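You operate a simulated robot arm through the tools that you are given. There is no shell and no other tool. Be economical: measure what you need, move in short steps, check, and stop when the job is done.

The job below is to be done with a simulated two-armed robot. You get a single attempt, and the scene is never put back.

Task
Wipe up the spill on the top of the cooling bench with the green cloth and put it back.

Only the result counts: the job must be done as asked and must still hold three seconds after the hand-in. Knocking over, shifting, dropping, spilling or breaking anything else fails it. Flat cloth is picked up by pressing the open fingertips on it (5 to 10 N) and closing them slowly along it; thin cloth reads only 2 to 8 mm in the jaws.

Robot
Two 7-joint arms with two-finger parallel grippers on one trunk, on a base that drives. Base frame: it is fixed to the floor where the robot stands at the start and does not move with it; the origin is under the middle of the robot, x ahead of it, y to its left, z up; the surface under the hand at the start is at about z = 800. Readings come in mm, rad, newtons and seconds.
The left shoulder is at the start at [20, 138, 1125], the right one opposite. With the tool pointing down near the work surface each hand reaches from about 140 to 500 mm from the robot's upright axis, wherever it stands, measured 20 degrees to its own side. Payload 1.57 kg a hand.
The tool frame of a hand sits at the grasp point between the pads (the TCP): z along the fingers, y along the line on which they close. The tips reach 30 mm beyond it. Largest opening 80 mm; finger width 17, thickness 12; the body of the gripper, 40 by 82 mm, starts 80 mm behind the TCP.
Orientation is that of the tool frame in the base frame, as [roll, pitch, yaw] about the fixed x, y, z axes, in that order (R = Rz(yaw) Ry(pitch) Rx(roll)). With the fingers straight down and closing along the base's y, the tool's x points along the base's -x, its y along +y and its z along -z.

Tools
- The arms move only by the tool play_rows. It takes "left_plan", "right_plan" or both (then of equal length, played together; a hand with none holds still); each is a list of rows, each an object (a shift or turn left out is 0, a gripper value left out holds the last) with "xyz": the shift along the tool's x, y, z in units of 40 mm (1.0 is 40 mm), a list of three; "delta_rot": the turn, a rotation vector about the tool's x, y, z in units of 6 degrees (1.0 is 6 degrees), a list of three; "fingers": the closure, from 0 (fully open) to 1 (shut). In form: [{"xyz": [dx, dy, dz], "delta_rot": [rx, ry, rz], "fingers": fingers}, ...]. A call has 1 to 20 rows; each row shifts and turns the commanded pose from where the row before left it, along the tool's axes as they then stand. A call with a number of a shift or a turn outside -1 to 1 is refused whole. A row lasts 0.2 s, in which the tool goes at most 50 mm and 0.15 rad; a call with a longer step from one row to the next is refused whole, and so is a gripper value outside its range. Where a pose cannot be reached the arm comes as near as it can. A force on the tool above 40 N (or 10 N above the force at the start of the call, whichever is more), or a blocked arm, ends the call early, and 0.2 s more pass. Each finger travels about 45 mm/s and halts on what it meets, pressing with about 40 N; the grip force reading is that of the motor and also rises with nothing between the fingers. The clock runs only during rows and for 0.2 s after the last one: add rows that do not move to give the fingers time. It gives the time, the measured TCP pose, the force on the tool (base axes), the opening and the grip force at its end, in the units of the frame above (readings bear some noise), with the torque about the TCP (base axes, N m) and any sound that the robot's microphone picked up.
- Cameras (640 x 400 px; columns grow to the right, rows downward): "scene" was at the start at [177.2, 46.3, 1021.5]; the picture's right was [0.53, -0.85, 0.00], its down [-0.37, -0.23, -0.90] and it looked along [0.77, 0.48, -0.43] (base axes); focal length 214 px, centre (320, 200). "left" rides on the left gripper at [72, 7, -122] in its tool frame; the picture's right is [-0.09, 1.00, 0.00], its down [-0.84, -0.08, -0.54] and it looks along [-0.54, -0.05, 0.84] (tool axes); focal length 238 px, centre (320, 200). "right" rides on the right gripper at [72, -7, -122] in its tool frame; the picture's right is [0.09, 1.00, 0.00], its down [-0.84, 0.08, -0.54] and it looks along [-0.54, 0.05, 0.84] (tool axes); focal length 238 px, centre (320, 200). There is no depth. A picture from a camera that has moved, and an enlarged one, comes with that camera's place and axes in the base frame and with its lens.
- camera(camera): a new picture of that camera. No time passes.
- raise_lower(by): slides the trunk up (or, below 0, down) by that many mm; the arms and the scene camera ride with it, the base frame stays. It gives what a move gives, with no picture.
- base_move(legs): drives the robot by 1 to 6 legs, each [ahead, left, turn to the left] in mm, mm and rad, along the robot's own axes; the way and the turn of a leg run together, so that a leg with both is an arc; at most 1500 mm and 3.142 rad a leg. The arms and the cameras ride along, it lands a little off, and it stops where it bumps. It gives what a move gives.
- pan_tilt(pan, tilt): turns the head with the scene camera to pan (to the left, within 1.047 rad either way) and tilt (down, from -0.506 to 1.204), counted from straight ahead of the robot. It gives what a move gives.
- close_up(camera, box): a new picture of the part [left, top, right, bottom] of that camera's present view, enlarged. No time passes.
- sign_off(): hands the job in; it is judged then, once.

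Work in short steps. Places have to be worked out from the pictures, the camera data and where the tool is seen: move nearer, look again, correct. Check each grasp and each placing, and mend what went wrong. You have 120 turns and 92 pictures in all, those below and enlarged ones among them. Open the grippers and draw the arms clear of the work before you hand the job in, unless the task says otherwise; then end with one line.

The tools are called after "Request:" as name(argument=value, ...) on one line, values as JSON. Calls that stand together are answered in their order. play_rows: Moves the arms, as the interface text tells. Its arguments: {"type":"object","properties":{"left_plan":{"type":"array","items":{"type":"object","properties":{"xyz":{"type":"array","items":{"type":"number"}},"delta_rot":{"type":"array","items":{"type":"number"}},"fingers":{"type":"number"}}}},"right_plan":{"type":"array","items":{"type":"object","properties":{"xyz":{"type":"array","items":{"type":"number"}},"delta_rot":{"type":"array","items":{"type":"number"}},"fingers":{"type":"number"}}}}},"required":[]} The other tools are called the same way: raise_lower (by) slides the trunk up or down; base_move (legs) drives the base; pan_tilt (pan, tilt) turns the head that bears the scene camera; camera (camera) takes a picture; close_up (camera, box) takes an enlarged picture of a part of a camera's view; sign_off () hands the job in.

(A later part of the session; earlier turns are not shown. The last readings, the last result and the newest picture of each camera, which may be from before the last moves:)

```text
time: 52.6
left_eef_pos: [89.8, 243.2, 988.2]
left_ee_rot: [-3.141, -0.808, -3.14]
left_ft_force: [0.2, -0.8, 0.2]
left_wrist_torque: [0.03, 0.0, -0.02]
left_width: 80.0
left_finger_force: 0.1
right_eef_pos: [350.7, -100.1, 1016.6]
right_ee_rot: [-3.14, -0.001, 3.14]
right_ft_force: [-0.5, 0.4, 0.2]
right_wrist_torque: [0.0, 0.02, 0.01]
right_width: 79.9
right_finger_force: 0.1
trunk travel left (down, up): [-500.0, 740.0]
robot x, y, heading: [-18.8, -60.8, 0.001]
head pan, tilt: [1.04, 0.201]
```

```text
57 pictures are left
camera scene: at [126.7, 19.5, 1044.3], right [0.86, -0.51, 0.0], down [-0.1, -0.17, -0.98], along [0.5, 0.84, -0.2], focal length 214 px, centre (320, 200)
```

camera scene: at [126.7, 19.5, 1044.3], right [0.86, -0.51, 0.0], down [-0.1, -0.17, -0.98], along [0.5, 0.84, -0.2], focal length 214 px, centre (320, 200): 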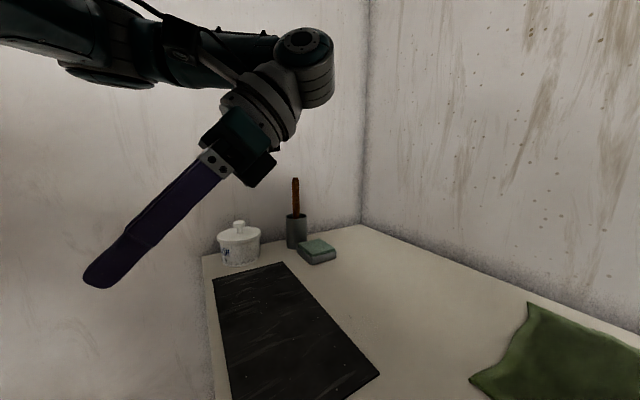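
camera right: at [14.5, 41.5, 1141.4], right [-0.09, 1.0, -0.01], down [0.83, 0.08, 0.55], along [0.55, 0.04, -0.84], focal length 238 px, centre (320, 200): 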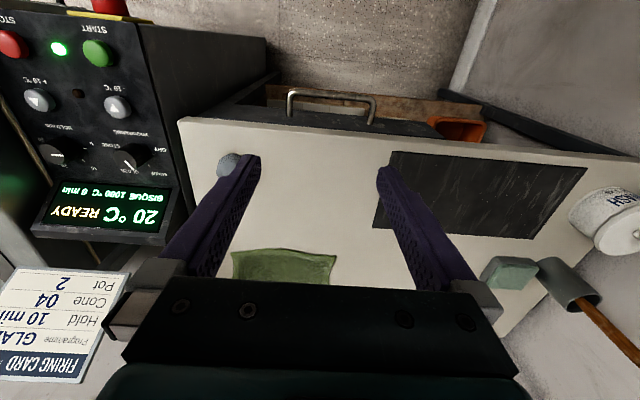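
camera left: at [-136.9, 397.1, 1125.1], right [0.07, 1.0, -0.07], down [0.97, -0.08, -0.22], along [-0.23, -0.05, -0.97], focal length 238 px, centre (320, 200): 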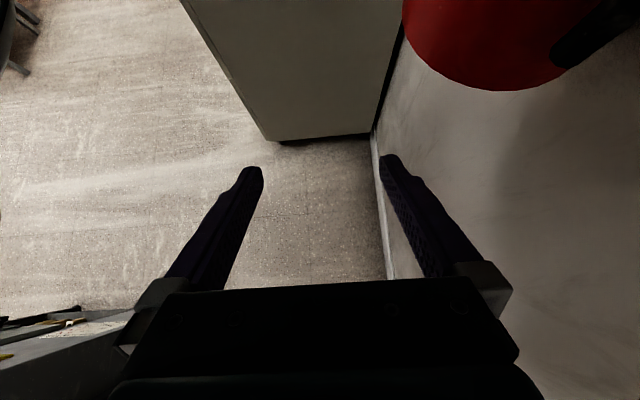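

The left hand is tucked and the base is free. I'll move to about y = 60 so the right hand reaches both cloth and spill, then look from the right wrist.

Request:
base_move(legs=[[20, 120, 0]])

Request:
pan_tilt(pan=-0.1, tilt=0.7)

Request:
camera(camera="right")

Request:
camera(camera="scene")

```text
time: 53.8
left_eef_pos: [110.2, 361.8, 989.4]
left_ee_rot: [3.14, -0.807, 3.14]
left_ft_force: [-1.2, 1.4, -0.6]
left_wrist_torque: [-0.04, 0.0, -0.02]
left_width: 80.0
left_finger_force: 0.0
right_eef_pos: [370.5, 19.1, 1017.2]
right_ee_rot: [-3.14, 0.001, 3.137]
right_ft_force: [-0.7, 0.0, 0.4]
right_wrist_torque: [0.0, 0.03, -0.03]
right_width: 80.2
right_finger_force: 0.0
trunk travel left (down, up): [-500.0, 740.0]
robot x, y, heading: [-1.5, 59.4, -0.002]
head pan, tilt: [1.04, 0.201]
```

```text
time: 55.2
left_eef_pos: [109.7, 362.5, 988.6]
left_ee_rot: [-3.141, -0.808, 3.14]
left_ft_force: [0.2, 0.7, -0.9]
left_wrist_torque: [-0.03, 0.02, -0.01]
left_width: 79.9
left_finger_force: 0.0
right_eef_pos: [370.3, 18.6, 1015.0]
right_ee_rot: [-3.14, 0.0, 3.138]
right_ft_force: [0.1, -0.2, -0.4]
right_wrist_torque: [0.0, -0.03, -0.01]
right_width: 79.8
right_finger_force: 0.0
trunk travel left (down, up): [-500.0, 740.0]
robot x, y, heading: [1.2, 60.5, 0.001]
head pan, tilt: [-0.099, 0.7]
```

```text
56 pictures are left
camera right: at [298.8, 12.7, 1138.7], right [-0.09, 1.0, 0.0], down [0.84, 0.08, 0.54], along [0.54, 0.05, -0.84], focal length 238 px, centre (320, 200)
```

right: 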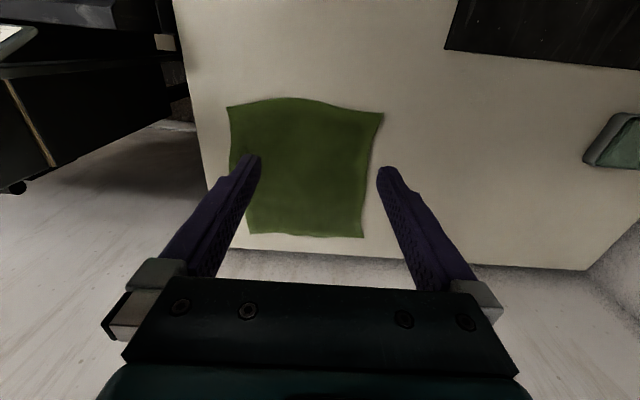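

```text
55 pictures are left
camera scene: at [184.0, 49.2, 998.9], right [-0.1, -0.99, 0.0], down [-0.64, 0.07, -0.77], along [0.76, -0.08, -0.64], focal length 214 px, centre (320, 200)
```

scene: 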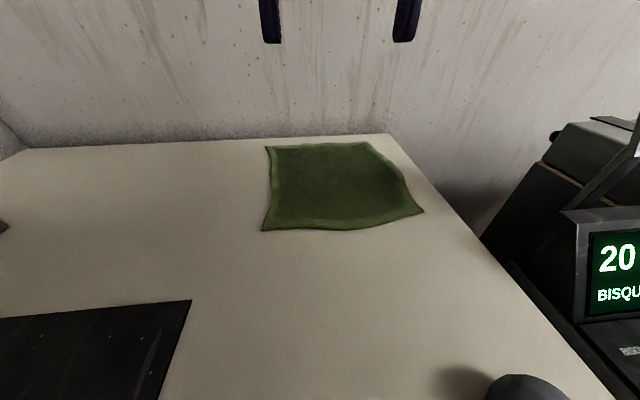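

Cloth corners come out near (377,-106), (366,106), (594,122), (606,-95): centre about (486, 7). I'll move the right hand over (470, 5) at z 860.

Request:
play_rows(right_plan=[{"xyz": [-0.5, -0.07, 0.78], "fingers": 0}, {"xyz": [-0.5, -0.07, 0.78]}, {"xyz": [-0.5, -0.07, 0.78]}, {"xyz": [-0.5, -0.07, 0.78]}, {"xyz": [-0.5, -0.07, 0.78]}, {"xyz": [0, 0, 0]}])

Request:
camera(camera="right")

Request:
camera(camera="scene")

```text
time: 56.6
left_eef_pos: [109.7, 362.3, 988.7]
left_ee_rot: [3.141, -0.809, 3.141]
left_ft_force: [-0.4, 0.6, -0.2]
left_wrist_torque: [-0.02, -0.02, 0.02]
left_width: 80.1
left_finger_force: 0.1
right_eef_pos: [456.2, 3.1, 871.8]
right_ee_rot: [-3.14, 0.002, 3.138]
right_ft_force: [0.4, -0.7, -0.2]
right_wrist_torque: [-0.02, 0.02, -0.02]
right_width: 79.8
right_finger_force: 0.1
right hand out of reach, approached as far as the arm can: row 5
trunk travel left (down, up): [-500.0, 740.0]
robot x, y, heading: [-0.1, 65.3, -0.007]
head pan, tilt: [-0.099, 0.7]
```

```text
54 pictures are left
camera right: at [385.0, -3.3, 993.2], right [-0.09, 1.0, 0.0], down [0.84, 0.08, 0.54], along [0.54, 0.05, -0.84], focal length 238 px, centre (320, 200)
```

right: 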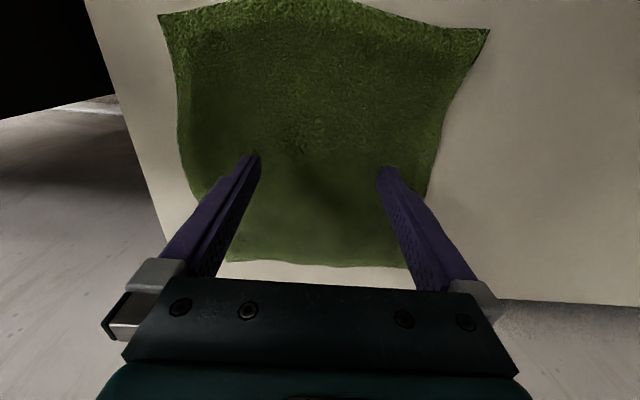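

```text
53 pictures are left
camera scene: at [183.9, 49.3, 998.9], right [-0.1, -0.99, 0.0], down [-0.64, 0.07, -0.76], along [0.76, -0.08, -0.64], focal length 214 px, centre (320, 200)
```

scene: 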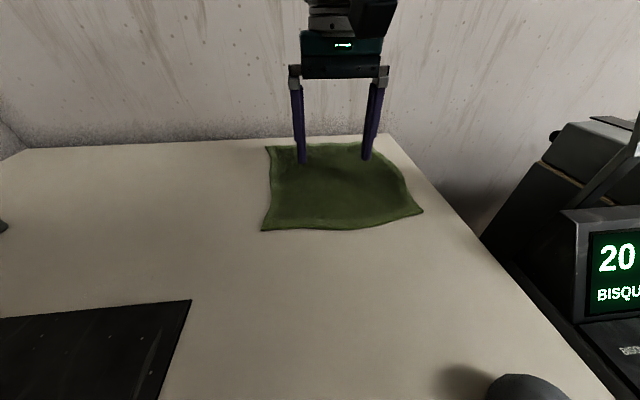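

x = 470 is slightly out of reach; 450 is good enough. I'll pull back 15 mm and descend in small steps, watching the force.

Request:
play_rows(right_plan=[{"xyz": [0.35, 0, 0.1]}, {"xyz": [0, 0, 0.3]}, {"xyz": [0, 0, 0.2]}, {"xyz": [0, 0, 0]}])

```text
time: 57.6
left_eef_pos: [108.6, 362.3, 988.6]
left_ee_rot: [-3.141, -0.809, 3.14]
left_ft_force: [0.0, 0.3, 0.5]
left_wrist_torque: [0.01, 0.0, 0.01]
left_width: 80.1
left_finger_force: 0.0
right_eef_pos: [442.9, 2.1, 847.9]
right_ee_rot: [-3.14, -0.001, 3.141]
right_ft_force: [-1.0, 0.1, 1.1]
right_wrist_torque: [0.0, 0.02, 0.02]
right_width: 79.8
right_finger_force: 0.1
trunk travel left (down, up): [-500.0, 740.0]
robot x, y, heading: [-1.2, 59.5, -0.004]
head pan, tilt: [-0.099, 0.7]
```

Now at (443, 2, 848), tips at about 818. I go down in 4 mm steps towards contact.

Request:
play_rows(right_plan=[{"xyz": [0, 0, 0.15]}, {"xyz": [0, 0, 0.1]}, {"xyz": [0, 0, 0.05]}, {"xyz": [0, 0, 0]}])

```text
time: 58.6
left_eef_pos: [110.4, 363.0, 987.9]
left_ee_rot: [-3.139, -0.807, 3.141]
left_ft_force: [-0.2, -0.4, -0.4]
left_wrist_torque: [-0.02, 0.0, 0.0]
left_width: 79.9
left_finger_force: 0.1
right_eef_pos: [442.2, 3.2, 836.0]
right_ee_rot: [-3.14, 0.0, 3.141]
right_ft_force: [-0.2, 0.6, 0.4]
right_wrist_torque: [0.02, -0.01, -0.04]
right_width: 79.9
right_finger_force: 0.1
trunk travel left (down, up): [-500.0, 740.0]
robot x, y, heading: [-1.0, 56.1, -0.003]
head pan, tilt: [-0.099, 0.7]
```

No contact yet at z 836; continuing in 1.6 mm steps.

Request:
play_rows(right_plan=[{"xyz": [0, 0, 0.05]}, {"xyz": [0, 0, 0.05]}, {"xyz": [0, 0, 0]}])

```text
time: 59.4
left_eef_pos: [110.2, 361.8, 989.8]
left_ee_rot: [-3.141, -0.809, -3.141]
left_ft_force: [-0.2, 0.1, 0.0]
left_wrist_torque: [-0.02, 0.04, -0.01]
left_width: 80.2
left_finger_force: 0.0
right_eef_pos: [443.9, 2.4, 833.2]
right_ee_rot: [3.141, 0.001, 3.14]
right_ft_force: [-3.8, -1.3, 18.0]
right_wrist_torque: [0.05, 0.16, 0.0]
right_width: 79.8
right_finger_force: 0.1
trunk travel left (down, up): [-500.0, 740.0]
robot x, y, heading: [0.8, 63.1, -0.0]
head pan, tilt: [-0.099, 0.7]
```

Contact with 18 N, a bit much; I ease off 1 mm and close slowly.

Request:
play_rows(right_plan=[{"xyz": [0, 0, -0.02]}, {"fingers": 0.1}, {"fingers": 0.2}, {"fingers": 0.3}, {"fingers": 0.4}])

```text
time: 60.6
left_eef_pos: [110.7, 361.8, 988.6]
left_ee_rot: [3.14, -0.809, 3.14]
left_ft_force: [-0.4, 0.1, -0.2]
left_wrist_torque: [-0.04, 0.01, -0.02]
left_width: 80.2
left_finger_force: 0.0
right_eef_pos: [444.4, 2.9, 832.9]
right_ee_rot: [-3.14, 0.002, 3.139]
right_ft_force: [0.9, 0.4, 12.8]
right_wrist_torque: [0.06, -0.01, -0.02]
right_width: 49.0
right_finger_force: 0.8
trunk travel left (down, up): [-500.0, 740.0]
robot x, y, heading: [-1.2, 61.1, -0.002]
head pan, tilt: [-0.099, 0.7]
```

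Request:
play_rows(right_plan=[{"xyz": [0, 0, -0.01], "fingers": 0.5}, {"fingers": 0.6}, {"fingers": 0.7}, {"fingers": 0.8}, {"fingers": 0.9}, {"fingers": 1.0}, {"fingers": 1.0}, {"fingers": 1.0}])

Request:
camera(camera="right")

Request:
camera(camera="scene")

```text
time: 62.4
left_eef_pos: [110.4, 361.8, 987.7]
left_ee_rot: [-3.141, -0.808, 3.139]
left_ft_force: [0.0, 0.0, -0.4]
left_wrist_torque: [-0.01, -0.01, -0.03]
left_width: 80.0
left_finger_force: 0.1
right_eef_pos: [443.5, 2.1, 832.6]
right_ee_rot: [-3.14, 0.003, 3.137]
right_ft_force: [-0.8, -0.4, 13.4]
right_wrist_torque: [0.02, 0.03, 0.01]
right_width: 8.5
right_finger_force: 27.4
trunk travel left (down, up): [-500.0, 740.0]
robot x, y, heading: [-2.8, 60.9, -0.002]
head pan, tilt: [-0.099, 0.7]
```

```text
52 pictures are left
camera right: at [372.0, -3.4, 954.9], right [-0.09, 1.0, 0.0], down [0.84, 0.08, 0.54], along [0.54, 0.05, -0.84], focal length 238 px, centre (320, 200)
```

right: 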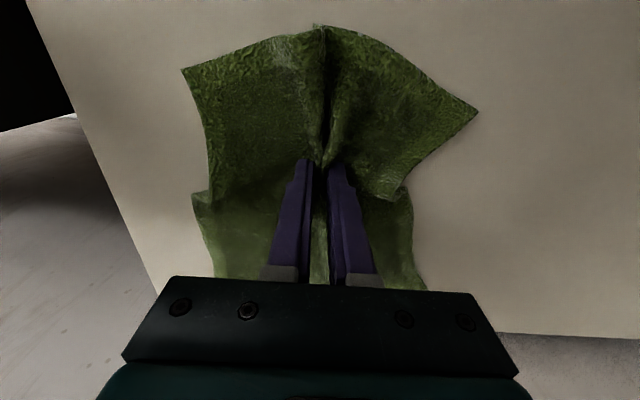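

```text
51 pictures are left
camera scene: at [184.8, 49.0, 999.1], right [-0.1, -0.99, 0.0], down [-0.64, 0.07, -0.77], along [0.76, -0.08, -0.64], focal length 214 px, centre (320, 200)
```

scene: 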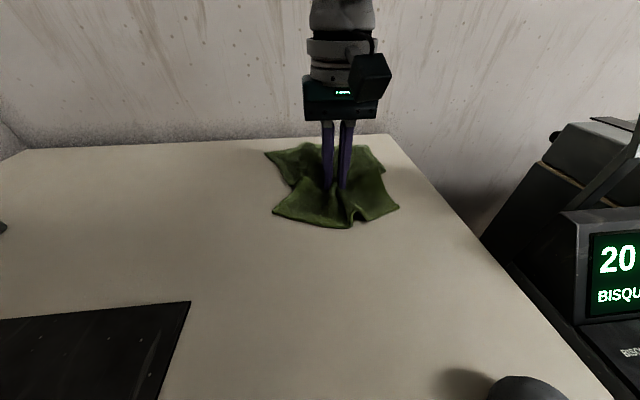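

The cloth is gripped (8.5 mm, 27 N). I lift 60 mm and carry it to above the spill at about (330, 220).

Request:
play_rows(right_plan=[{"xyz": [0, 0, -0.5]}, {"xyz": [0, 0, -1.0]}, {"xyz": [0.47, 0.9, 0]}, {"xyz": [0.47, 0.9, 0]}, {"xyz": [0.47, 0.9, 0]}, {"xyz": [0.47, 0.9, 0]}, {"xyz": [0.47, 0.9, 0]}, {"xyz": [0.47, 0.9, 0]}, {"xyz": [0, 0, 0]}])

Request:
camera(camera="right")

Request:
pan_tilt(pan=0.5, tilt=0.7)

Request:
camera(camera="scene")

```text
time: 64.4
left_eef_pos: [110.1, 362.0, 988.4]
left_ee_rot: [3.141, -0.809, 3.14]
left_ft_force: [0.8, 0.1, 0.8]
left_wrist_torque: [0.01, 0.01, -0.05]
left_width: 80.0
left_finger_force: 0.0
right_eef_pos: [358.7, 157.0, 887.7]
right_ee_rot: [-3.14, -0.002, 3.139]
right_ft_force: [0.8, 0.0, -0.6]
right_wrist_torque: [-0.03, 0.02, -0.05]
right_width: 7.9
right_finger_force: 26.5
right hand out of reach, approached as far as the arm can: row 7, 8
trunk travel left (down, up): [-500.0, 740.0]
robot x, y, heading: [-3.8, 59.6, -0.001]
head pan, tilt: [-0.099, 0.7]
```

```text
50 pictures are left
camera right: at [286.3, 150.7, 1008.7], right [-0.09, 1.0, 0.0], down [0.84, 0.08, 0.54], along [0.54, 0.05, -0.84], focal length 238 px, centre (320, 200)
```

right: 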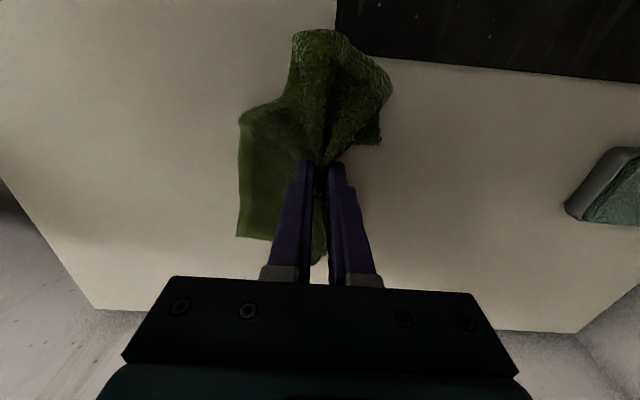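

```text
time: 65.4
left_eef_pos: [109.8, 362.4, 989.0]
left_ee_rot: [-3.141, -0.808, 3.141]
left_ft_force: [0.4, 0.4, 0.7]
left_wrist_torque: [0.04, 0.0, 0.01]
left_width: 79.8
left_finger_force: 0.1
right_eef_pos: [357.6, 156.0, 887.1]
right_ee_rot: [-3.14, -0.001, 3.138]
right_ft_force: [-0.2, -0.4, 0.0]
right_wrist_torque: [-0.05, -0.03, -0.03]
right_width: 7.8
right_finger_force: 26.7
trunk travel left (down, up): [-500.0, 740.0]
robot x, y, heading: [-0.5, 61.3, 0.002]
head pan, tilt: [0.499, 0.7]
```

```text
49 pictures are left
camera scene: at [174.2, 98.2, 998.9], right [0.48, -0.88, 0.0], down [-0.57, -0.31, -0.76], along [0.67, 0.36, -0.64], focal length 214 px, centre (320, 200)
```

scene: 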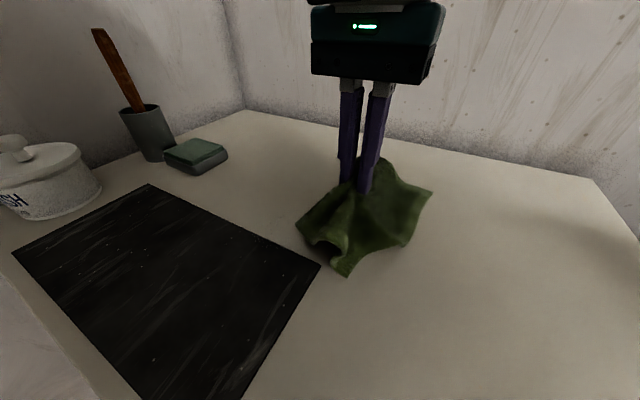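

The hand can't reach further left from here, but the wall side has room: I'll drive the base 90 mm to the left with the cloth lifted.

Request:
play_rows(right_plan=[{"xyz": [0, 0, -0.6]}, {"xyz": [0.3, 0, 0]}])

Request:
base_move(legs=[[0, 90, 0]])

Request:
camera(camera="right")

Request:
camera(camera="scene")

```text
time: 66.0
left_eef_pos: [109.4, 360.9, 988.4]
left_ee_rot: [3.141, -0.808, 3.141]
left_ft_force: [0.2, 0.4, 0.0]
left_wrist_torque: [-0.02, -0.01, -0.01]
left_width: 80.4
left_finger_force: 0.3
right_eef_pos: [345.0, 157.8, 911.1]
right_ee_rot: [-3.139, 0.001, 3.141]
right_ft_force: [0.2, -0.9, 0.6]
right_wrist_torque: [0.01, -0.02, -0.06]
right_width: 7.8
right_finger_force: 27.5
trunk travel left (down, up): [-500.0, 740.0]
robot x, y, heading: [-0.9, 60.7, -0.005]
head pan, tilt: [0.499, 0.7]
```

```text
time: 67.0
left_eef_pos: [115.3, 406.5, 986.9]
left_ee_rot: [-3.132, -0.806, 3.136]
left_ft_force: [-0.4, 0.3, 0.1]
left_wrist_torque: [0.0, 0.0, 0.02]
left_width: 80.1
left_finger_force: 0.1
right_eef_pos: [351.2, 203.3, 912.7]
right_ee_rot: [-3.133, 0.005, -3.136]
right_ft_force: [-0.6, -0.2, 0.2]
right_wrist_torque: [0.04, 0.01, -0.03]
right_width: 7.9
right_finger_force: 26.6
trunk travel left (down, up): [-500.0, 740.0]
robot x, y, heading: [1.3, 113.7, 0.0]
head pan, tilt: [0.499, 0.7]
stopped in leg 1: the robot was blocked; the commanded pose is now the measured one
```

```text
48 pictures are left
camera right: at [279.2, 197.9, 1033.6], right [-0.1, 1.0, -0.01], down [0.83, 0.09, 0.55], along [0.54, 0.04, -0.84], focal length 238 px, centre (320, 200)
```

right: 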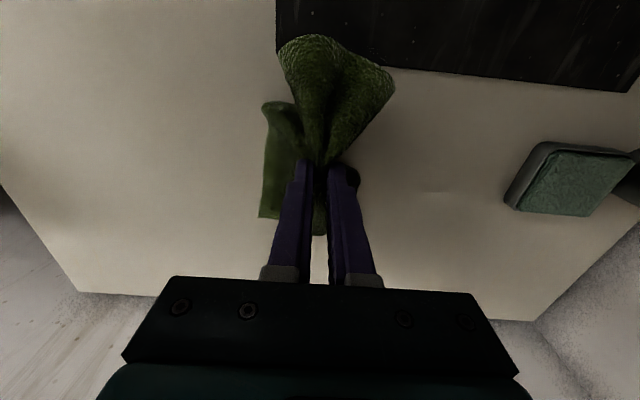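

```text
47 pictures are left
camera scene: at [180.4, 144.3, 998.9], right [0.48, -0.88, 0.01], down [-0.56, -0.32, -0.76], along [0.67, 0.36, -0.64], focal length 214 px, centre (320, 200)
```

scene: 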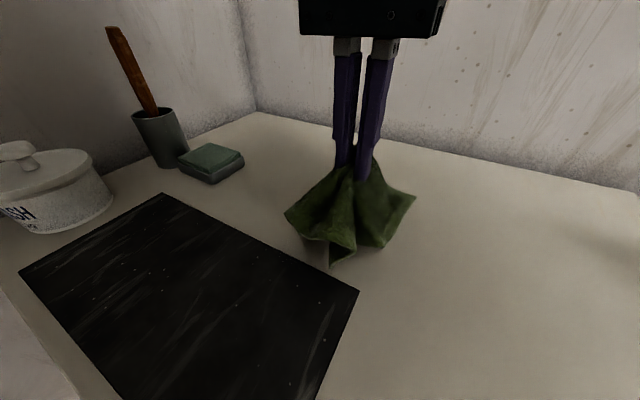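

The base stopped at y = 114 (left elbow near the wall). I'll back off 8 mm and lower the cloth over (330, 225).

Request:
base_move(legs=[[0, -8, 0]])

Request:
play_rows(right_plan=[{"xyz": [0.3, 0.4, 0.4]}, {"xyz": [0.3, 0.4, 0.5]}, {"xyz": [0, 0, 0.5]}, {"xyz": [0, 0, 0.2]}, {"xyz": [0, 0, 0]}])

Request:
camera(camera="scene")

```text
time: 67.7
left_eef_pos: [111.2, 406.9, 987.7]
left_ee_rot: [-3.14, -0.808, -3.14]
left_ft_force: [0.7, -0.6, -0.8]
left_wrist_torque: [0.01, 0.01, -0.02]
left_width: 80.1
left_finger_force: 0.2
right_eef_pos: [348.0, 204.5, 912.7]
right_ee_rot: [-3.141, 0.003, -3.137]
right_ft_force: [0.4, 0.6, 0.1]
right_wrist_torque: [-0.03, -0.02, -0.07]
right_width: 7.8
right_finger_force: 26.8
trunk travel left (down, up): [-500.0, 740.0]
robot x, y, heading: [2.1, 109.0, 0.0]
head pan, tilt: [0.499, 0.7]
```

```text
time: 68.9
left_eef_pos: [110.4, 407.5, 988.1]
left_ee_rot: [-3.139, -0.807, -3.14]
left_ft_force: [0.8, -0.7, -0.3]
left_wrist_torque: [-0.02, -0.01, 0.0]
left_width: 80.0
left_finger_force: 0.0
right_eef_pos: [332.2, 222.2, 853.0]
right_ee_rot: [-3.139, 0.0, -3.138]
right_ft_force: [-0.5, 0.8, 0.2]
right_wrist_torque: [0.02, 0.0, -0.07]
right_width: 7.9
right_finger_force: 27.1
right hand out of reach, approached as far as the arm can: row 2
trunk travel left (down, up): [-500.0, 740.0]
robot x, y, heading: [1.0, 105.8, 0.004]
head pan, tilt: [0.499, 0.7]
```

```text
46 pictures are left
camera scene: at [177.0, 143.9, 999.1], right [0.48, -0.88, 0.0], down [-0.56, -0.31, -0.77], along [0.67, 0.37, -0.64], focal length 214 px, centre (320, 200)
```

scene: 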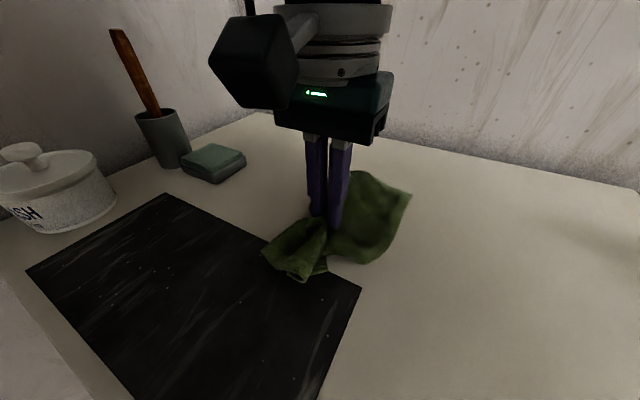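

The arm's limit is about y = 222 here. I'll lift a little and turn the base left 0.25 rad to bring the right shoulder nearer.

Request:
play_rows(right_plan=[{"xyz": [0, -0.3, -0.9]}, {"xyz": [0, -0.4, -0.3]}])

Request:
base_move(legs=[[0, -15, 0.25]])

Request:
camera(camera="right")

```text
time: 69.5
left_eef_pos: [111.4, 408.3, 990.0]
left_ee_rot: [-3.141, -0.809, -3.139]
left_ft_force: [0.0, 0.4, -0.4]
left_wrist_torque: [-0.01, 0.02, 0.0]
left_width: 80.2
left_finger_force: 0.1
right_eef_pos: [331.9, 196.7, 902.8]
right_ee_rot: [-3.14, 0.0, -3.138]
right_ft_force: [-0.4, -0.2, -1.4]
right_wrist_torque: [-0.03, -0.01, -0.06]
right_width: 8.1
right_finger_force: 26.7
trunk travel left (down, up): [-500.0, 740.0]
robot x, y, heading: [5.3, 108.4, 0.005]
head pan, tilt: [0.499, 0.7]
```

```text
time: 70.8
left_eef_pos: [33.6, 411.0, 988.3]
left_ee_rot: [3.141, -0.809, -2.888]
left_ft_force: [0.4, -0.8, -0.7]
left_wrist_torque: [-0.02, 0.03, 0.01]
left_width: 79.9
left_finger_force: 0.0
right_eef_pos: [300.5, 260.8, 902.4]
right_ee_rot: [3.14, 0.001, -2.887]
right_ft_force: [-0.8, -1.1, 0.1]
right_wrist_torque: [0.06, -0.02, -0.13]
right_width: 8.0
right_finger_force: 26.9
trunk travel left (down, up): [-500.0, 740.0]
robot x, y, heading: [5.5, 92.6, 0.254]
head pan, tilt: [0.499, 0.7]
```

```text
45 pictures are left
camera right: at [231.9, 235.8, 1023.2], right [-0.34, 0.94, 0.0], down [0.79, 0.29, 0.54], along [0.51, 0.18, -0.84], focal length 238 px, centre (320, 200)
```

right: 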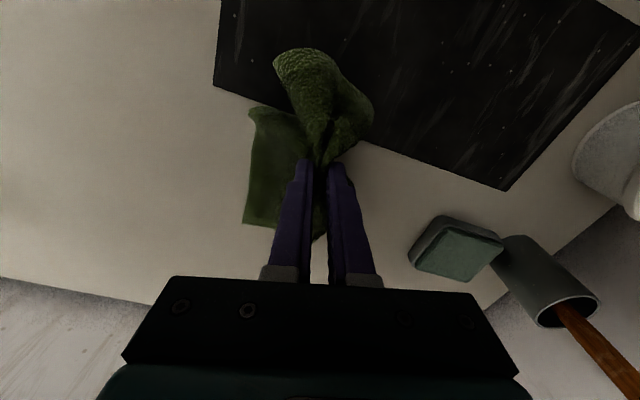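

Now at (300, 261). I move to (325, 265) and lower towards contact (z 845).

Request:
play_rows(right_plan=[{"xyz": [-0.63, -0.06, 0.5]}, {"xyz": [0, 0, 0.6]}, {"xyz": [0, 0, 0.3]}, {"xyz": [0, 0, 0.1]}, {"xyz": [0, 0, 0.05]}, {"xyz": [0, 0, 0]}])

Request:
camera(camera="right")

```text
time: 72.2
left_eef_pos: [33.8, 409.9, 987.7]
left_ee_rot: [-3.141, -0.808, -2.885]
left_ft_force: [-0.4, 0.1, 0.6]
left_wrist_torque: [0.03, -0.01, 0.0]
left_width: 80.0
left_finger_force: 0.1
right_eef_pos: [324.5, 264.4, 840.6]
right_ee_rot: [3.141, 0.0, -2.886]
right_ft_force: [-2.2, -1.2, 15.3]
right_wrist_torque: [-0.01, 0.17, -0.08]
right_width: 7.7
right_finger_force: 27.0
trunk travel left (down, up): [-500.0, 740.0]
robot x, y, heading: [7.0, 92.7, 0.251]
head pan, tilt: [0.499, 0.7]
```

```text
44 pictures are left
camera right: at [256.9, 240.0, 961.6], right [-0.34, 0.94, 0.0], down [0.79, 0.29, 0.54], along [0.51, 0.18, -0.84], focal length 238 px, centre (320, 200)
```

right: 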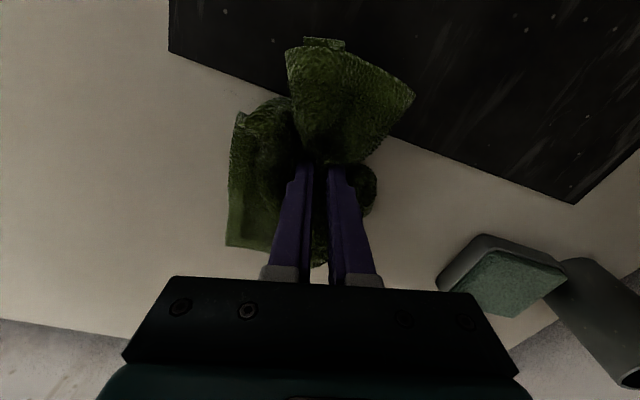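

15 N contact through the cloth. I make the first wiping pass along -y at x ≈ 325, then back at x ≈ 308 beside the slab's edge.

Request:
play_rows(right_plan=[{"xyz": [0.126, -0.484, 0]}, {"xyz": [0.126, -0.484, 0]}, {"xyz": [0.126, -0.484, 0]}, {"xyz": [0.126, -0.484, 0]}, {"xyz": [0.411, 0.107, 0]}, {"xyz": [-0.126, 0.484, 0]}, {"xyz": [-0.126, 0.484, 0]}, {"xyz": [-0.126, 0.484, 0]}, {"xyz": [-0.126, 0.484, 0]}, {"xyz": [-0.126, 0.484, 0]}])

Request:
camera(camera="scene")

```text
time: 74.4
left_eef_pos: [35.2, 410.6, 990.4]
left_ee_rot: [-3.141, -0.807, -2.888]
left_ft_force: [-0.6, 0.4, -0.7]
left_wrist_torque: [0.0, 0.0, 0.0]
left_width: 79.9
left_finger_force: 0.1
right_eef_pos: [310.2, 277.8, 838.8]
right_ee_rot: [-3.141, -0.001, -2.886]
right_ft_force: [-3.2, -4.4, 21.5]
right_wrist_torque: [-0.19, 0.2, -0.11]
right_width: 7.7
right_finger_force: 26.9
right hand out of reach, approached as far as the arm can: row 10
trunk travel left (down, up): [-500.0, 740.0]
robot x, y, heading: [6.1, 89.6, 0.25]
head pan, tilt: [0.499, 0.7]
```

```text
43 pictures are left
camera scene: at [162.6, 171.9, 999.2], right [0.68, -0.73, 0.0], down [-0.47, -0.44, -0.77], along [0.56, 0.52, -0.64], focal length 214 px, centre (320, 200)
```

scene: 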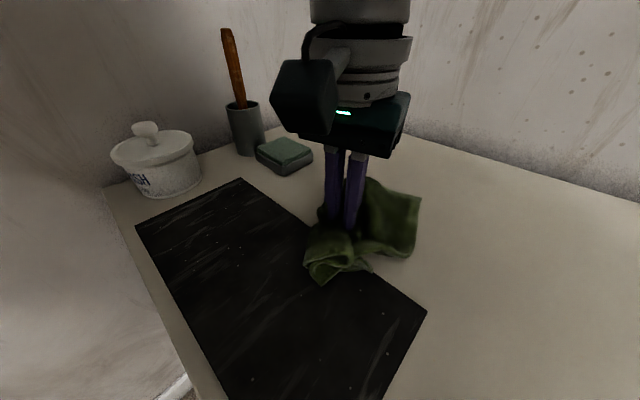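

Good contact (21 N). Next passes: at x ≈ 302 down to y ≈ 175, then x ≈ 344 up to y ≈ 250, then x ≈ 328 back down.

Request:
play_rows(right_plan=[{"xyz": [0.21, -0.02, 0]}, {"xyz": [0.126, -0.484, 0]}, {"xyz": [0.126, -0.484, 0]}, {"xyz": [0.126, -0.484, 0]}, {"xyz": [0.126, -0.484, 0]}, {"xyz": [0.126, -0.484, 0]}, {"xyz": [-0.508, -0.132, 0]}, {"xyz": [-0.508, -0.132, 0]}, {"xyz": [-0.126, 0.484, 0]}, {"xyz": [-0.126, 0.484, 0]}, {"xyz": [-0.126, 0.484, 0]}, {"xyz": [-0.126, 0.484, 0]}, {"xyz": [0.363, 0.094, 0]}, {"xyz": [0.126, -0.484, 0]}, {"xyz": [0.126, -0.484, 0]}, {"xyz": [0.126, -0.484, 0]}, {"xyz": [0.126, -0.484, 0]}])

Request:
camera(camera="right")

```text
time: 78.0
left_eef_pos: [34.4, 412.3, 988.4]
left_ee_rot: [3.14, -0.807, -2.885]
left_ft_force: [0.9, -0.2, 0.8]
left_wrist_torque: [0.0, -0.02, 0.01]
left_width: 79.8
left_finger_force: 0.0
right_eef_pos: [332.2, 176.6, 839.1]
right_ee_rot: [3.14, 0.001, -2.886]
right_ft_force: [-0.8, 4.3, 17.1]
right_wrist_torque: [0.13, 0.07, -0.12]
right_width: 7.8
right_finger_force: 26.8
trunk travel left (down, up): [-500.0, 740.0]
robot x, y, heading: [4.3, 91.8, 0.255]
head pan, tilt: [0.499, 0.7]
```

```text
42 pictures are left
camera right: at [264.0, 152.5, 960.7], right [-0.34, 0.94, 0.0], down [0.79, 0.28, 0.54], along [0.51, 0.19, -0.84], focal length 238 px, centre (320, 200)
```

right: 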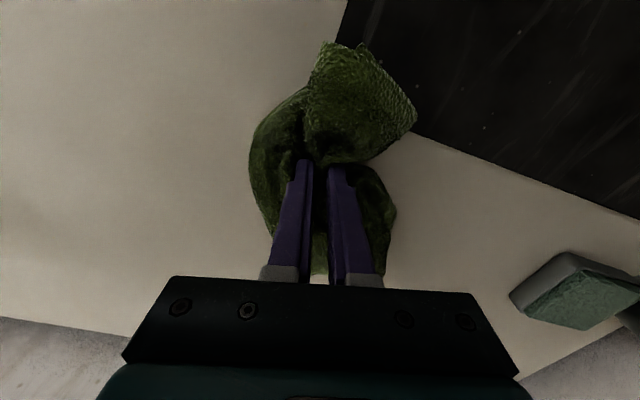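

Passes done. I lift, turn the base back and shift right, and then inspect the spill area.

Request:
play_rows(right_plan=[{"xyz": [0, 0, -0.8]}, {"xyz": [0, 0, -0.9]}, {"xyz": [0, 0, 0]}])

Request:
base_move(legs=[[0, -45, -0.254]])

Request:
pan_tilt(pan=0.45, tilt=0.65)

Request:
camera(camera="scene")

Request:
close_up(camera="scene", box=[200, 140, 360, 240])

```text
time: 78.8
left_eef_pos: [33.0, 411.0, 989.0]
left_ee_rot: [3.141, -0.808, -2.889]
left_ft_force: [-0.4, -0.1, 0.4]
left_wrist_torque: [-0.01, -0.01, -0.03]
left_width: 79.9
left_finger_force: 0.1
right_eef_pos: [333.6, 175.7, 907.4]
right_ee_rot: [-3.14, 0.002, -2.888]
right_ft_force: [0.4, 0.6, 0.0]
right_wrist_torque: [0.0, 0.01, -0.05]
right_width: 8.1
right_finger_force: 26.9
trunk travel left (down, up): [-500.0, 740.0]
robot x, y, heading: [5.0, 91.9, 0.252]
head pan, tilt: [0.499, 0.7]
```

```text
time: 80.0
left_eef_pos: [118.3, 348.1, 988.8]
left_ee_rot: [3.14, -0.808, -3.141]
left_ft_force: [-0.4, -0.5, 0.5]
left_wrist_torque: [0.01, 0.0, -0.01]
left_width: 80.0
left_finger_force: 0.2
right_eef_pos: [348.5, 46.3, 907.1]
right_ee_rot: [-3.141, 0.0, -3.141]
right_ft_force: [-0.7, 0.9, -0.6]
right_wrist_torque: [0.0, 0.02, 0.12]
right_width: 7.7
right_finger_force: 26.6
trunk travel left (down, up): [-500.0, 740.0]
robot x, y, heading: [8.4, 47.9, -0.001]
head pan, tilt: [0.499, 0.7]
```

```text
time: 80.7
left_eef_pos: [118.6, 348.9, 988.0]
left_ee_rot: [-3.141, -0.808, 3.139]
left_ft_force: [0.3, 0.0, 0.1]
left_wrist_torque: [0.02, 0.01, -0.01]
left_width: 80.1
left_finger_force: 0.0
right_eef_pos: [348.1, 46.6, 907.6]
right_ee_rot: [-3.14, -0.001, -3.141]
right_ft_force: [-0.7, 0.0, -0.2]
right_wrist_torque: [-0.03, 0.0, 0.14]
right_width: 7.6
right_finger_force: 26.9
trunk travel left (down, up): [-500.0, 740.0]
robot x, y, heading: [7.5, 46.4, 0.003]
head pan, tilt: [0.45, 0.649]
```

```text
41 pictures are left
camera scene: at [187.2, 82.6, 1003.2], right [0.43, -0.9, 0.0], down [-0.54, -0.26, -0.8], along [0.72, 0.35, -0.6], focal length 214 px, centre (320, 200)
```

scene: 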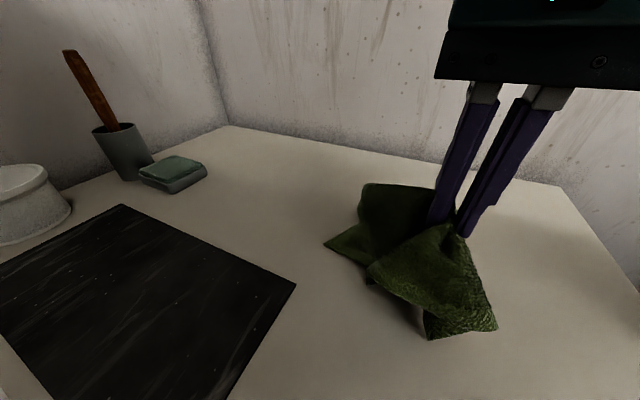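

```text
4.00 times, centred on (280, 190) of scene
camera zoom: at [187.2, 82.6, 1003.2], right [0.43, -0.9, 0.0], down [-0.54, -0.26, -0.8], along [0.72, 0.35, -0.6], focal length 858 px, centre (480, 240)
```

zoom: 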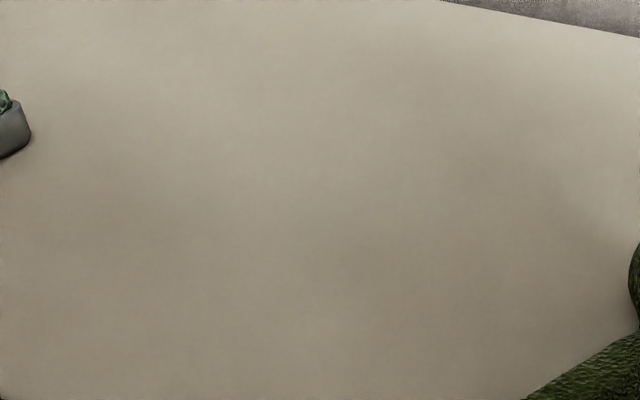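

The spill spot lies near pixel (270, 245); I enlarge there.

Request:
close_up(camera="scene", box=[190, 190, 350, 290])

Request:
close_up(camera="scene", box=[220, 215, 316, 275])

```text
4.00 times, centred on (270, 240) of scene
camera zoom: at [187.2, 82.6, 1003.2], right [0.43, -0.9, 0.0], down [-0.54, -0.26, -0.8], along [0.72, 0.35, -0.6], focal length 858 px, centre (520, 40)
```

zoom: 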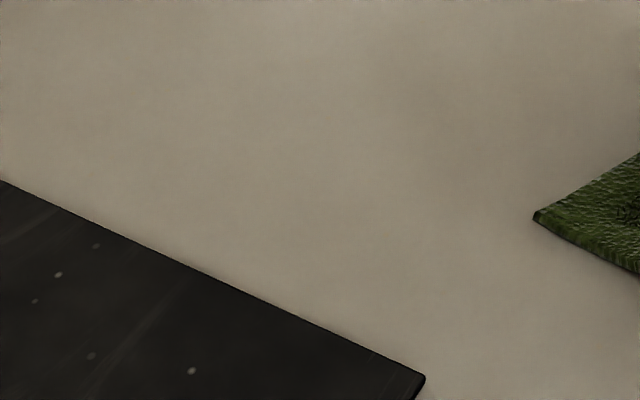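

```text
6.67 times, centred on (268, 245) of scene
camera zoom: at [187.2, 82.6, 1003.2], right [0.43, -0.9, 0.0], down [-0.54, -0.26, -0.8], along [0.72, 0.35, -0.6], focal length 1430 px, centre (667, -100)
```

zoom: 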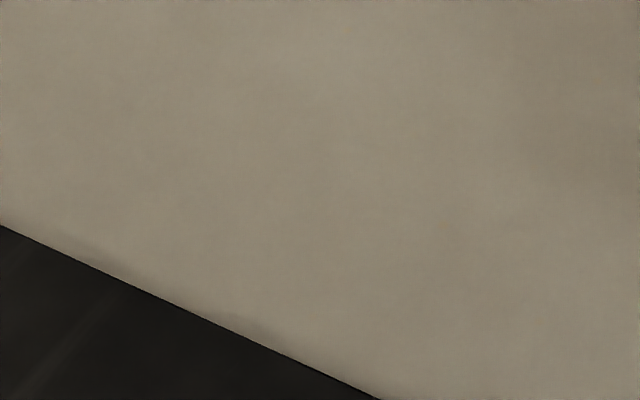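

It looks clean from here. To compare with the earlier shallow view I raise the cloth well up and back the base off for the same view.

Request:
play_rows(right_plan=[{"xyz": [0, 0, -1]}, {"xyz": [0, 0, -1]}, {"xyz": [0, 0, -1]}, {"xyz": [0, 0, 0]}])

Request:
base_move(legs=[[0, -60, 0], [-295, 0, 0]])

Request:
pan_tilt(pan=0.4, tilt=0.4)

Request:
close_up(camera="scene", box=[180, 160, 420, 310])

Request:
close_up(camera="scene", box=[240, 170, 368, 250])

```text
time: 81.9
left_eef_pos: [118.7, 349.2, 989.3]
left_ee_rot: [3.141, -0.81, 3.141]
left_ft_force: [0.7, 0.1, 0.6]
left_wrist_torque: [0.02, 0.0, 0.03]
left_width: 80.1
left_finger_force: 0.2
right_eef_pos: [336.4, 44.5, 987.7]
right_ee_rot: [-3.136, -0.122, 3.134]
right_ft_force: [0.3, -0.1, -0.1]
right_wrist_torque: [0.02, -0.02, 0.1]
right_width: 7.7
right_finger_force: 27.3
trunk travel left (down, up): [-500.0, 740.0]
robot x, y, heading: [14.1, 46.1, -0.006]
head pan, tilt: [0.45, 0.649]
stopped in row 4 (right hand): the arm was blocked; the commanded pose is now the measured one
```

```text
time: 84.5
left_eef_pos: [-175.5, 289.2, 988.0]
left_ee_rot: [-3.141, -0.81, 3.139]
left_ft_force: [0.0, 0.2, -0.3]
left_wrist_torque: [-0.01, 0.03, 0.03]
left_width: 79.8
left_finger_force: 0.1
right_eef_pos: [43.3, -15.5, 989.6]
right_ee_rot: [-3.136, -0.119, 3.135]
right_ft_force: [-0.2, -0.1, -0.2]
right_wrist_torque: [0.03, 0.0, 0.11]
right_width: 7.9
right_finger_force: 27.0
trunk travel left (down, up): [-500.0, 740.0]
robot x, y, heading: [-288.3, -11.2, 0.001]
head pan, tilt: [0.45, 0.649]
```

```text
time: 85.2
left_eef_pos: [-175.6, 289.0, 988.0]
left_ee_rot: [-3.14, -0.808, 3.139]
left_ft_force: [0.6, -0.1, -0.8]
left_wrist_torque: [0.01, -0.04, -0.01]
left_width: 79.8
left_finger_force: 0.0
right_eef_pos: [42.6, -15.2, 988.5]
right_ee_rot: [-3.136, -0.121, 3.135]
right_ft_force: [0.4, -0.1, -1.0]
right_wrist_torque: [0.01, -0.02, 0.1]
right_width: 7.6
right_finger_force: 26.9
trunk travel left (down, up): [-500.0, 740.0]
robot x, y, heading: [-284.4, -9.3, -0.004]
head pan, tilt: [0.4, 0.4]
```

```text
2.67 times, centred on (300, 235) of scene
camera zoom: at [-99.1, 21.4, 1025.7], right [0.39, -0.92, 0.0], down [-0.36, -0.15, -0.92], along [0.85, 0.36, -0.39], focal length 572 px, centre (373, 107)
```

zoom: 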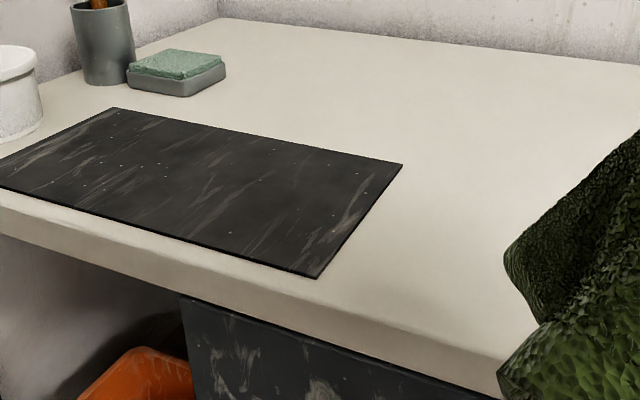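

```text
5.00 times, centred on (304, 210) of scene
camera zoom: at [-99.1, 21.4, 1025.7], right [0.39, -0.92, 0.0], down [-0.36, -0.15, -0.92], along [0.85, 0.36, -0.39], focal length 1072 px, centre (400, 150)
```

zoom: 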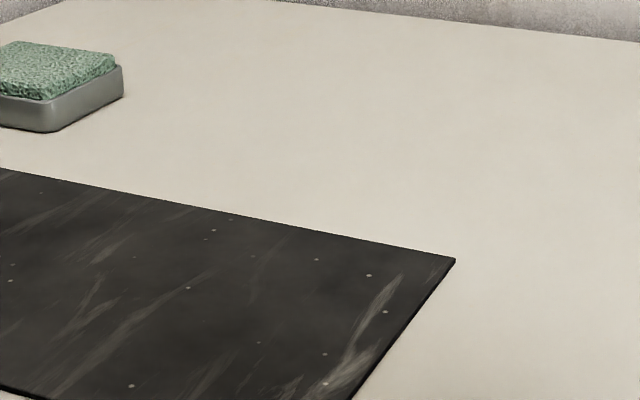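

The film is gone from the same viewpoint, and the slab is where it was. Now I bring the cloth back: base to (0, 60), and straighten the hand.

Request:
base_move(legs=[[285, 0, 0], [0, 70, 0]])

Request:
play_rows(right_plan=[{"delta_rot": [0, -0.58, 0]}, {"delta_rot": [0, -0.58, 0]}, {"xyz": [0, 0, 0]}])

Request:
pan_tilt(pan=-0.1, tilt=0.7)

Request:
camera(camera="scene")

```text
time: 87.8
left_eef_pos: [108.8, 357.9, 988.8]
left_ee_rot: [-3.141, -0.807, 3.14]
left_ft_force: [-0.4, 0.2, 0.3]
left_wrist_torque: [0.0, 0.01, 0.0]
left_width: 79.8
left_finger_force: 0.1
right_eef_pos: [324.4, 53.2, 989.4]
right_ee_rot: [-3.137, -0.12, 3.131]
right_ft_force: [0.2, 0.4, -0.5]
right_wrist_torque: [0.0, -0.02, 0.1]
right_width: 8.0
right_finger_force: 26.6
trunk travel left (down, up): [-500.0, 740.0]
robot x, y, heading: [-0.1, 55.2, -0.005]
head pan, tilt: [0.4, 0.4]
```

```text
time: 88.6
left_eef_pos: [108.6, 359.3, 988.4]
left_ee_rot: [3.141, -0.807, 3.139]
left_ft_force: [-0.2, -0.3, 0.3]
left_wrist_torque: [-0.05, 0.01, 0.01]
left_width: 79.8
left_finger_force: 0.1
right_eef_pos: [322.7, 54.8, 983.7]
right_ee_rot: [-3.131, -0.01, 3.135]
right_ft_force: [-0.4, -0.5, -1.4]
right_wrist_torque: [0.0, 0.02, 0.1]
right_width: 7.7
right_finger_force: 26.8
trunk travel left (down, up): [-500.0, 740.0]
robot x, y, heading: [-2.9, 57.4, -0.008]
head pan, tilt: [0.4, 0.4]
```

```text
time: 89.6
left_eef_pos: [109.5, 358.5, 988.5]
left_ee_rot: [3.141, -0.808, 3.139]
left_ft_force: [0.3, -0.4, -0.7]
left_wrist_torque: [-0.02, 0.01, 0.0]
left_width: 80.0
left_finger_force: 0.1
right_eef_pos: [322.2, 53.1, 985.2]
right_ee_rot: [-3.133, -0.012, 3.134]
right_ft_force: [0.1, 0.9, -0.7]
right_wrist_torque: [0.02, 0.0, 0.11]
right_width: 7.6
right_finger_force: 27.2
trunk travel left (down, up): [-500.0, 740.0]
robot x, y, heading: [-2.9, 57.3, -0.008]
head pan, tilt: [-0.099, 0.7]
```

```text
35 pictures are left
camera scene: at [182.9, 46.0, 998.9], right [-0.1, -0.99, 0.0], down [-0.64, 0.07, -0.77], along [0.76, -0.08, -0.64], focal length 214 px, centre (320, 200)
```

scene: 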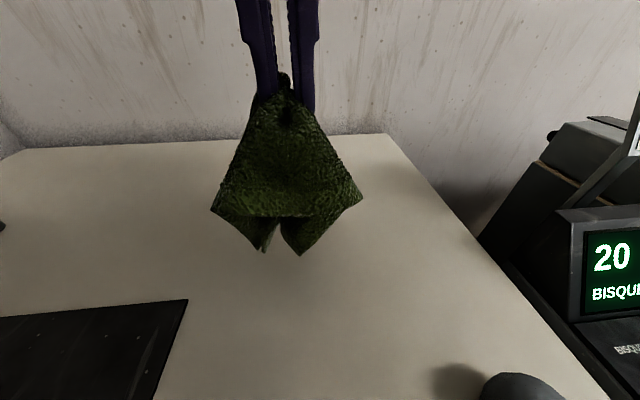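

The cloth hangs evenly. I carry it over (444, 2) and lower to z ≈ 843.

Request:
play_rows(right_plan=[{"xyz": [-0.76, -0.32, 0.33]}, {"xyz": [-0.76, -0.32, 0.33]}, {"xyz": [-0.76, -0.32, 0.33]}, {"xyz": [-0.76, -0.32, 0.33]}, {"xyz": [0, 0, 0.7]}, {"xyz": [0, 0, 0.7]}, {"xyz": [0, 0, 0.7]}, {"xyz": [0, 0, 0]}])

Request:
camera(camera="scene")

Request:
camera(camera="right")

```text
time: 91.4
left_eef_pos: [108.9, 358.4, 988.5]
left_ee_rot: [-3.141, -0.809, 3.139]
left_ft_force: [0.2, 0.3, -0.4]
left_wrist_torque: [-0.02, -0.03, 0.0]
left_width: 80.0
left_finger_force: 0.0
right_eef_pos: [445.9, 0.5, 852.2]
right_ee_rot: [-3.137, 0.002, 3.132]
right_ft_force: [-0.8, 0.9, 1.2]
right_wrist_torque: [-0.03, -0.01, 0.12]
right_width: 7.8
right_finger_force: 26.8
trunk travel left (down, up): [-500.0, 740.0]
robot x, y, heading: [2.4, 55.6, -0.009]
head pan, tilt: [-0.099, 0.7]
```

```text
34 pictures are left
camera scene: at [182.9, 45.8, 998.9], right [-0.1, -0.99, 0.0], down [-0.64, 0.07, -0.76], along [0.76, -0.08, -0.64], focal length 214 px, centre (320, 200)
```

scene: 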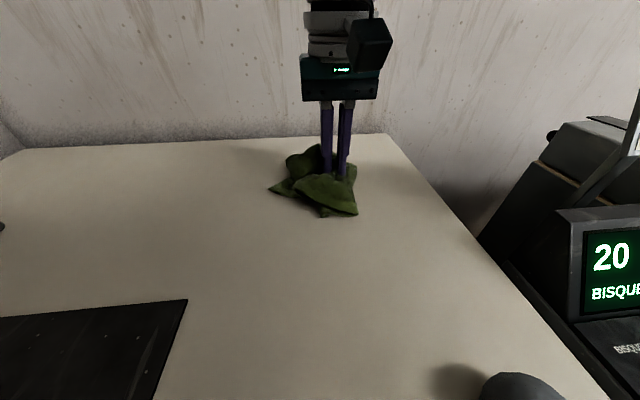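

```text
33 pictures are left
camera right: at [374.2, -4.8, 974.0], right [-0.08, 1.0, -0.01], down [0.84, 0.07, 0.54], along [0.54, 0.04, -0.84], focal length 238 px, centre (320, 200)
```

right: 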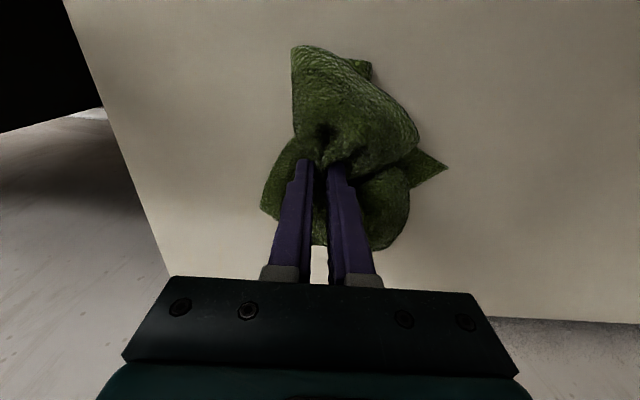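

It is bunched. I press it lightly on the bench and open the fingers slowly so that they spread it, then look.

Request:
play_rows(right_plan=[{"xyz": [0, 0, 0.25]}, {"xyz": [0, 0, 0.1]}, {"xyz": [0, 0, 0]}])

```text
time: 92.2
left_eef_pos: [110.2, 358.5, 988.4]
left_ee_rot: [-3.141, -0.809, 3.137]
left_ft_force: [0.1, -0.4, -0.9]
left_wrist_torque: [-0.03, 0.0, -0.02]
left_width: 80.0
left_finger_force: 0.0
right_eef_pos: [447.9, -0.0, 840.5]
right_ee_rot: [-3.136, 0.004, 3.132]
right_ft_force: [-5.5, 0.1, 21.1]
right_wrist_torque: [0.04, 0.06, 0.08]
right_width: 7.9
right_finger_force: 26.3
trunk travel left (down, up): [-500.0, 740.0]
robot x, y, heading: [0.9, 58.1, -0.001]
head pan, tilt: [-0.099, 0.7]
```

Request:
play_rows(right_plan=[{"xyz": [0, 0, -0.02], "fingers": 0.85}, {"fingers": 0.7}, {"fingers": 0.55}, {"fingers": 0.4}, {"fingers": 0.25}, {"fingers": 0.1}, {"fingers": 0.0}, {"xyz": [0, 0, 0]}])

Request:
camera(camera="right")

```text
time: 94.0
left_eef_pos: [110.3, 356.5, 988.6]
left_ee_rot: [-3.139, -0.808, 3.138]
left_ft_force: [0.2, 0.1, 0.1]
left_wrist_torque: [-0.02, 0.02, -0.03]
left_width: 79.9
left_finger_force: 0.1
right_eef_pos: [448.0, -0.2, 840.7]
right_ee_rot: [-3.135, 0.004, 3.133]
right_ft_force: [-0.5, -4.8, 12.6]
right_wrist_torque: [0.37, -0.05, -0.06]
right_width: 76.4
right_finger_force: 0.1
trunk travel left (down, up): [-500.0, 740.0]
robot x, y, heading: [3.0, 56.7, 0.002]
head pan, tilt: [-0.099, 0.7]
```

```text
32 pictures are left
camera right: at [375.6, -6.0, 962.0], right [-0.08, 1.0, -0.01], down [0.84, 0.07, 0.54], along [0.54, 0.04, -0.84], focal length 238 px, centre (320, 200)
```

right: 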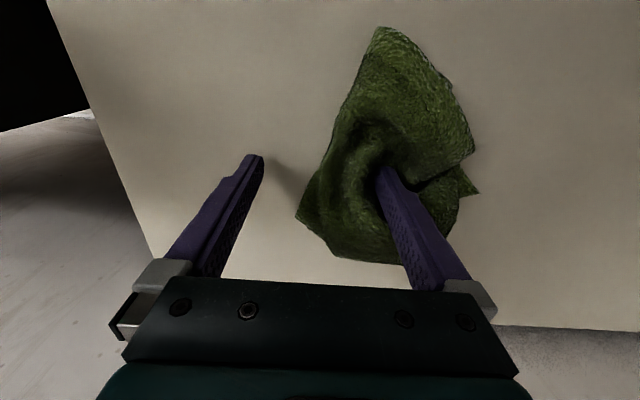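

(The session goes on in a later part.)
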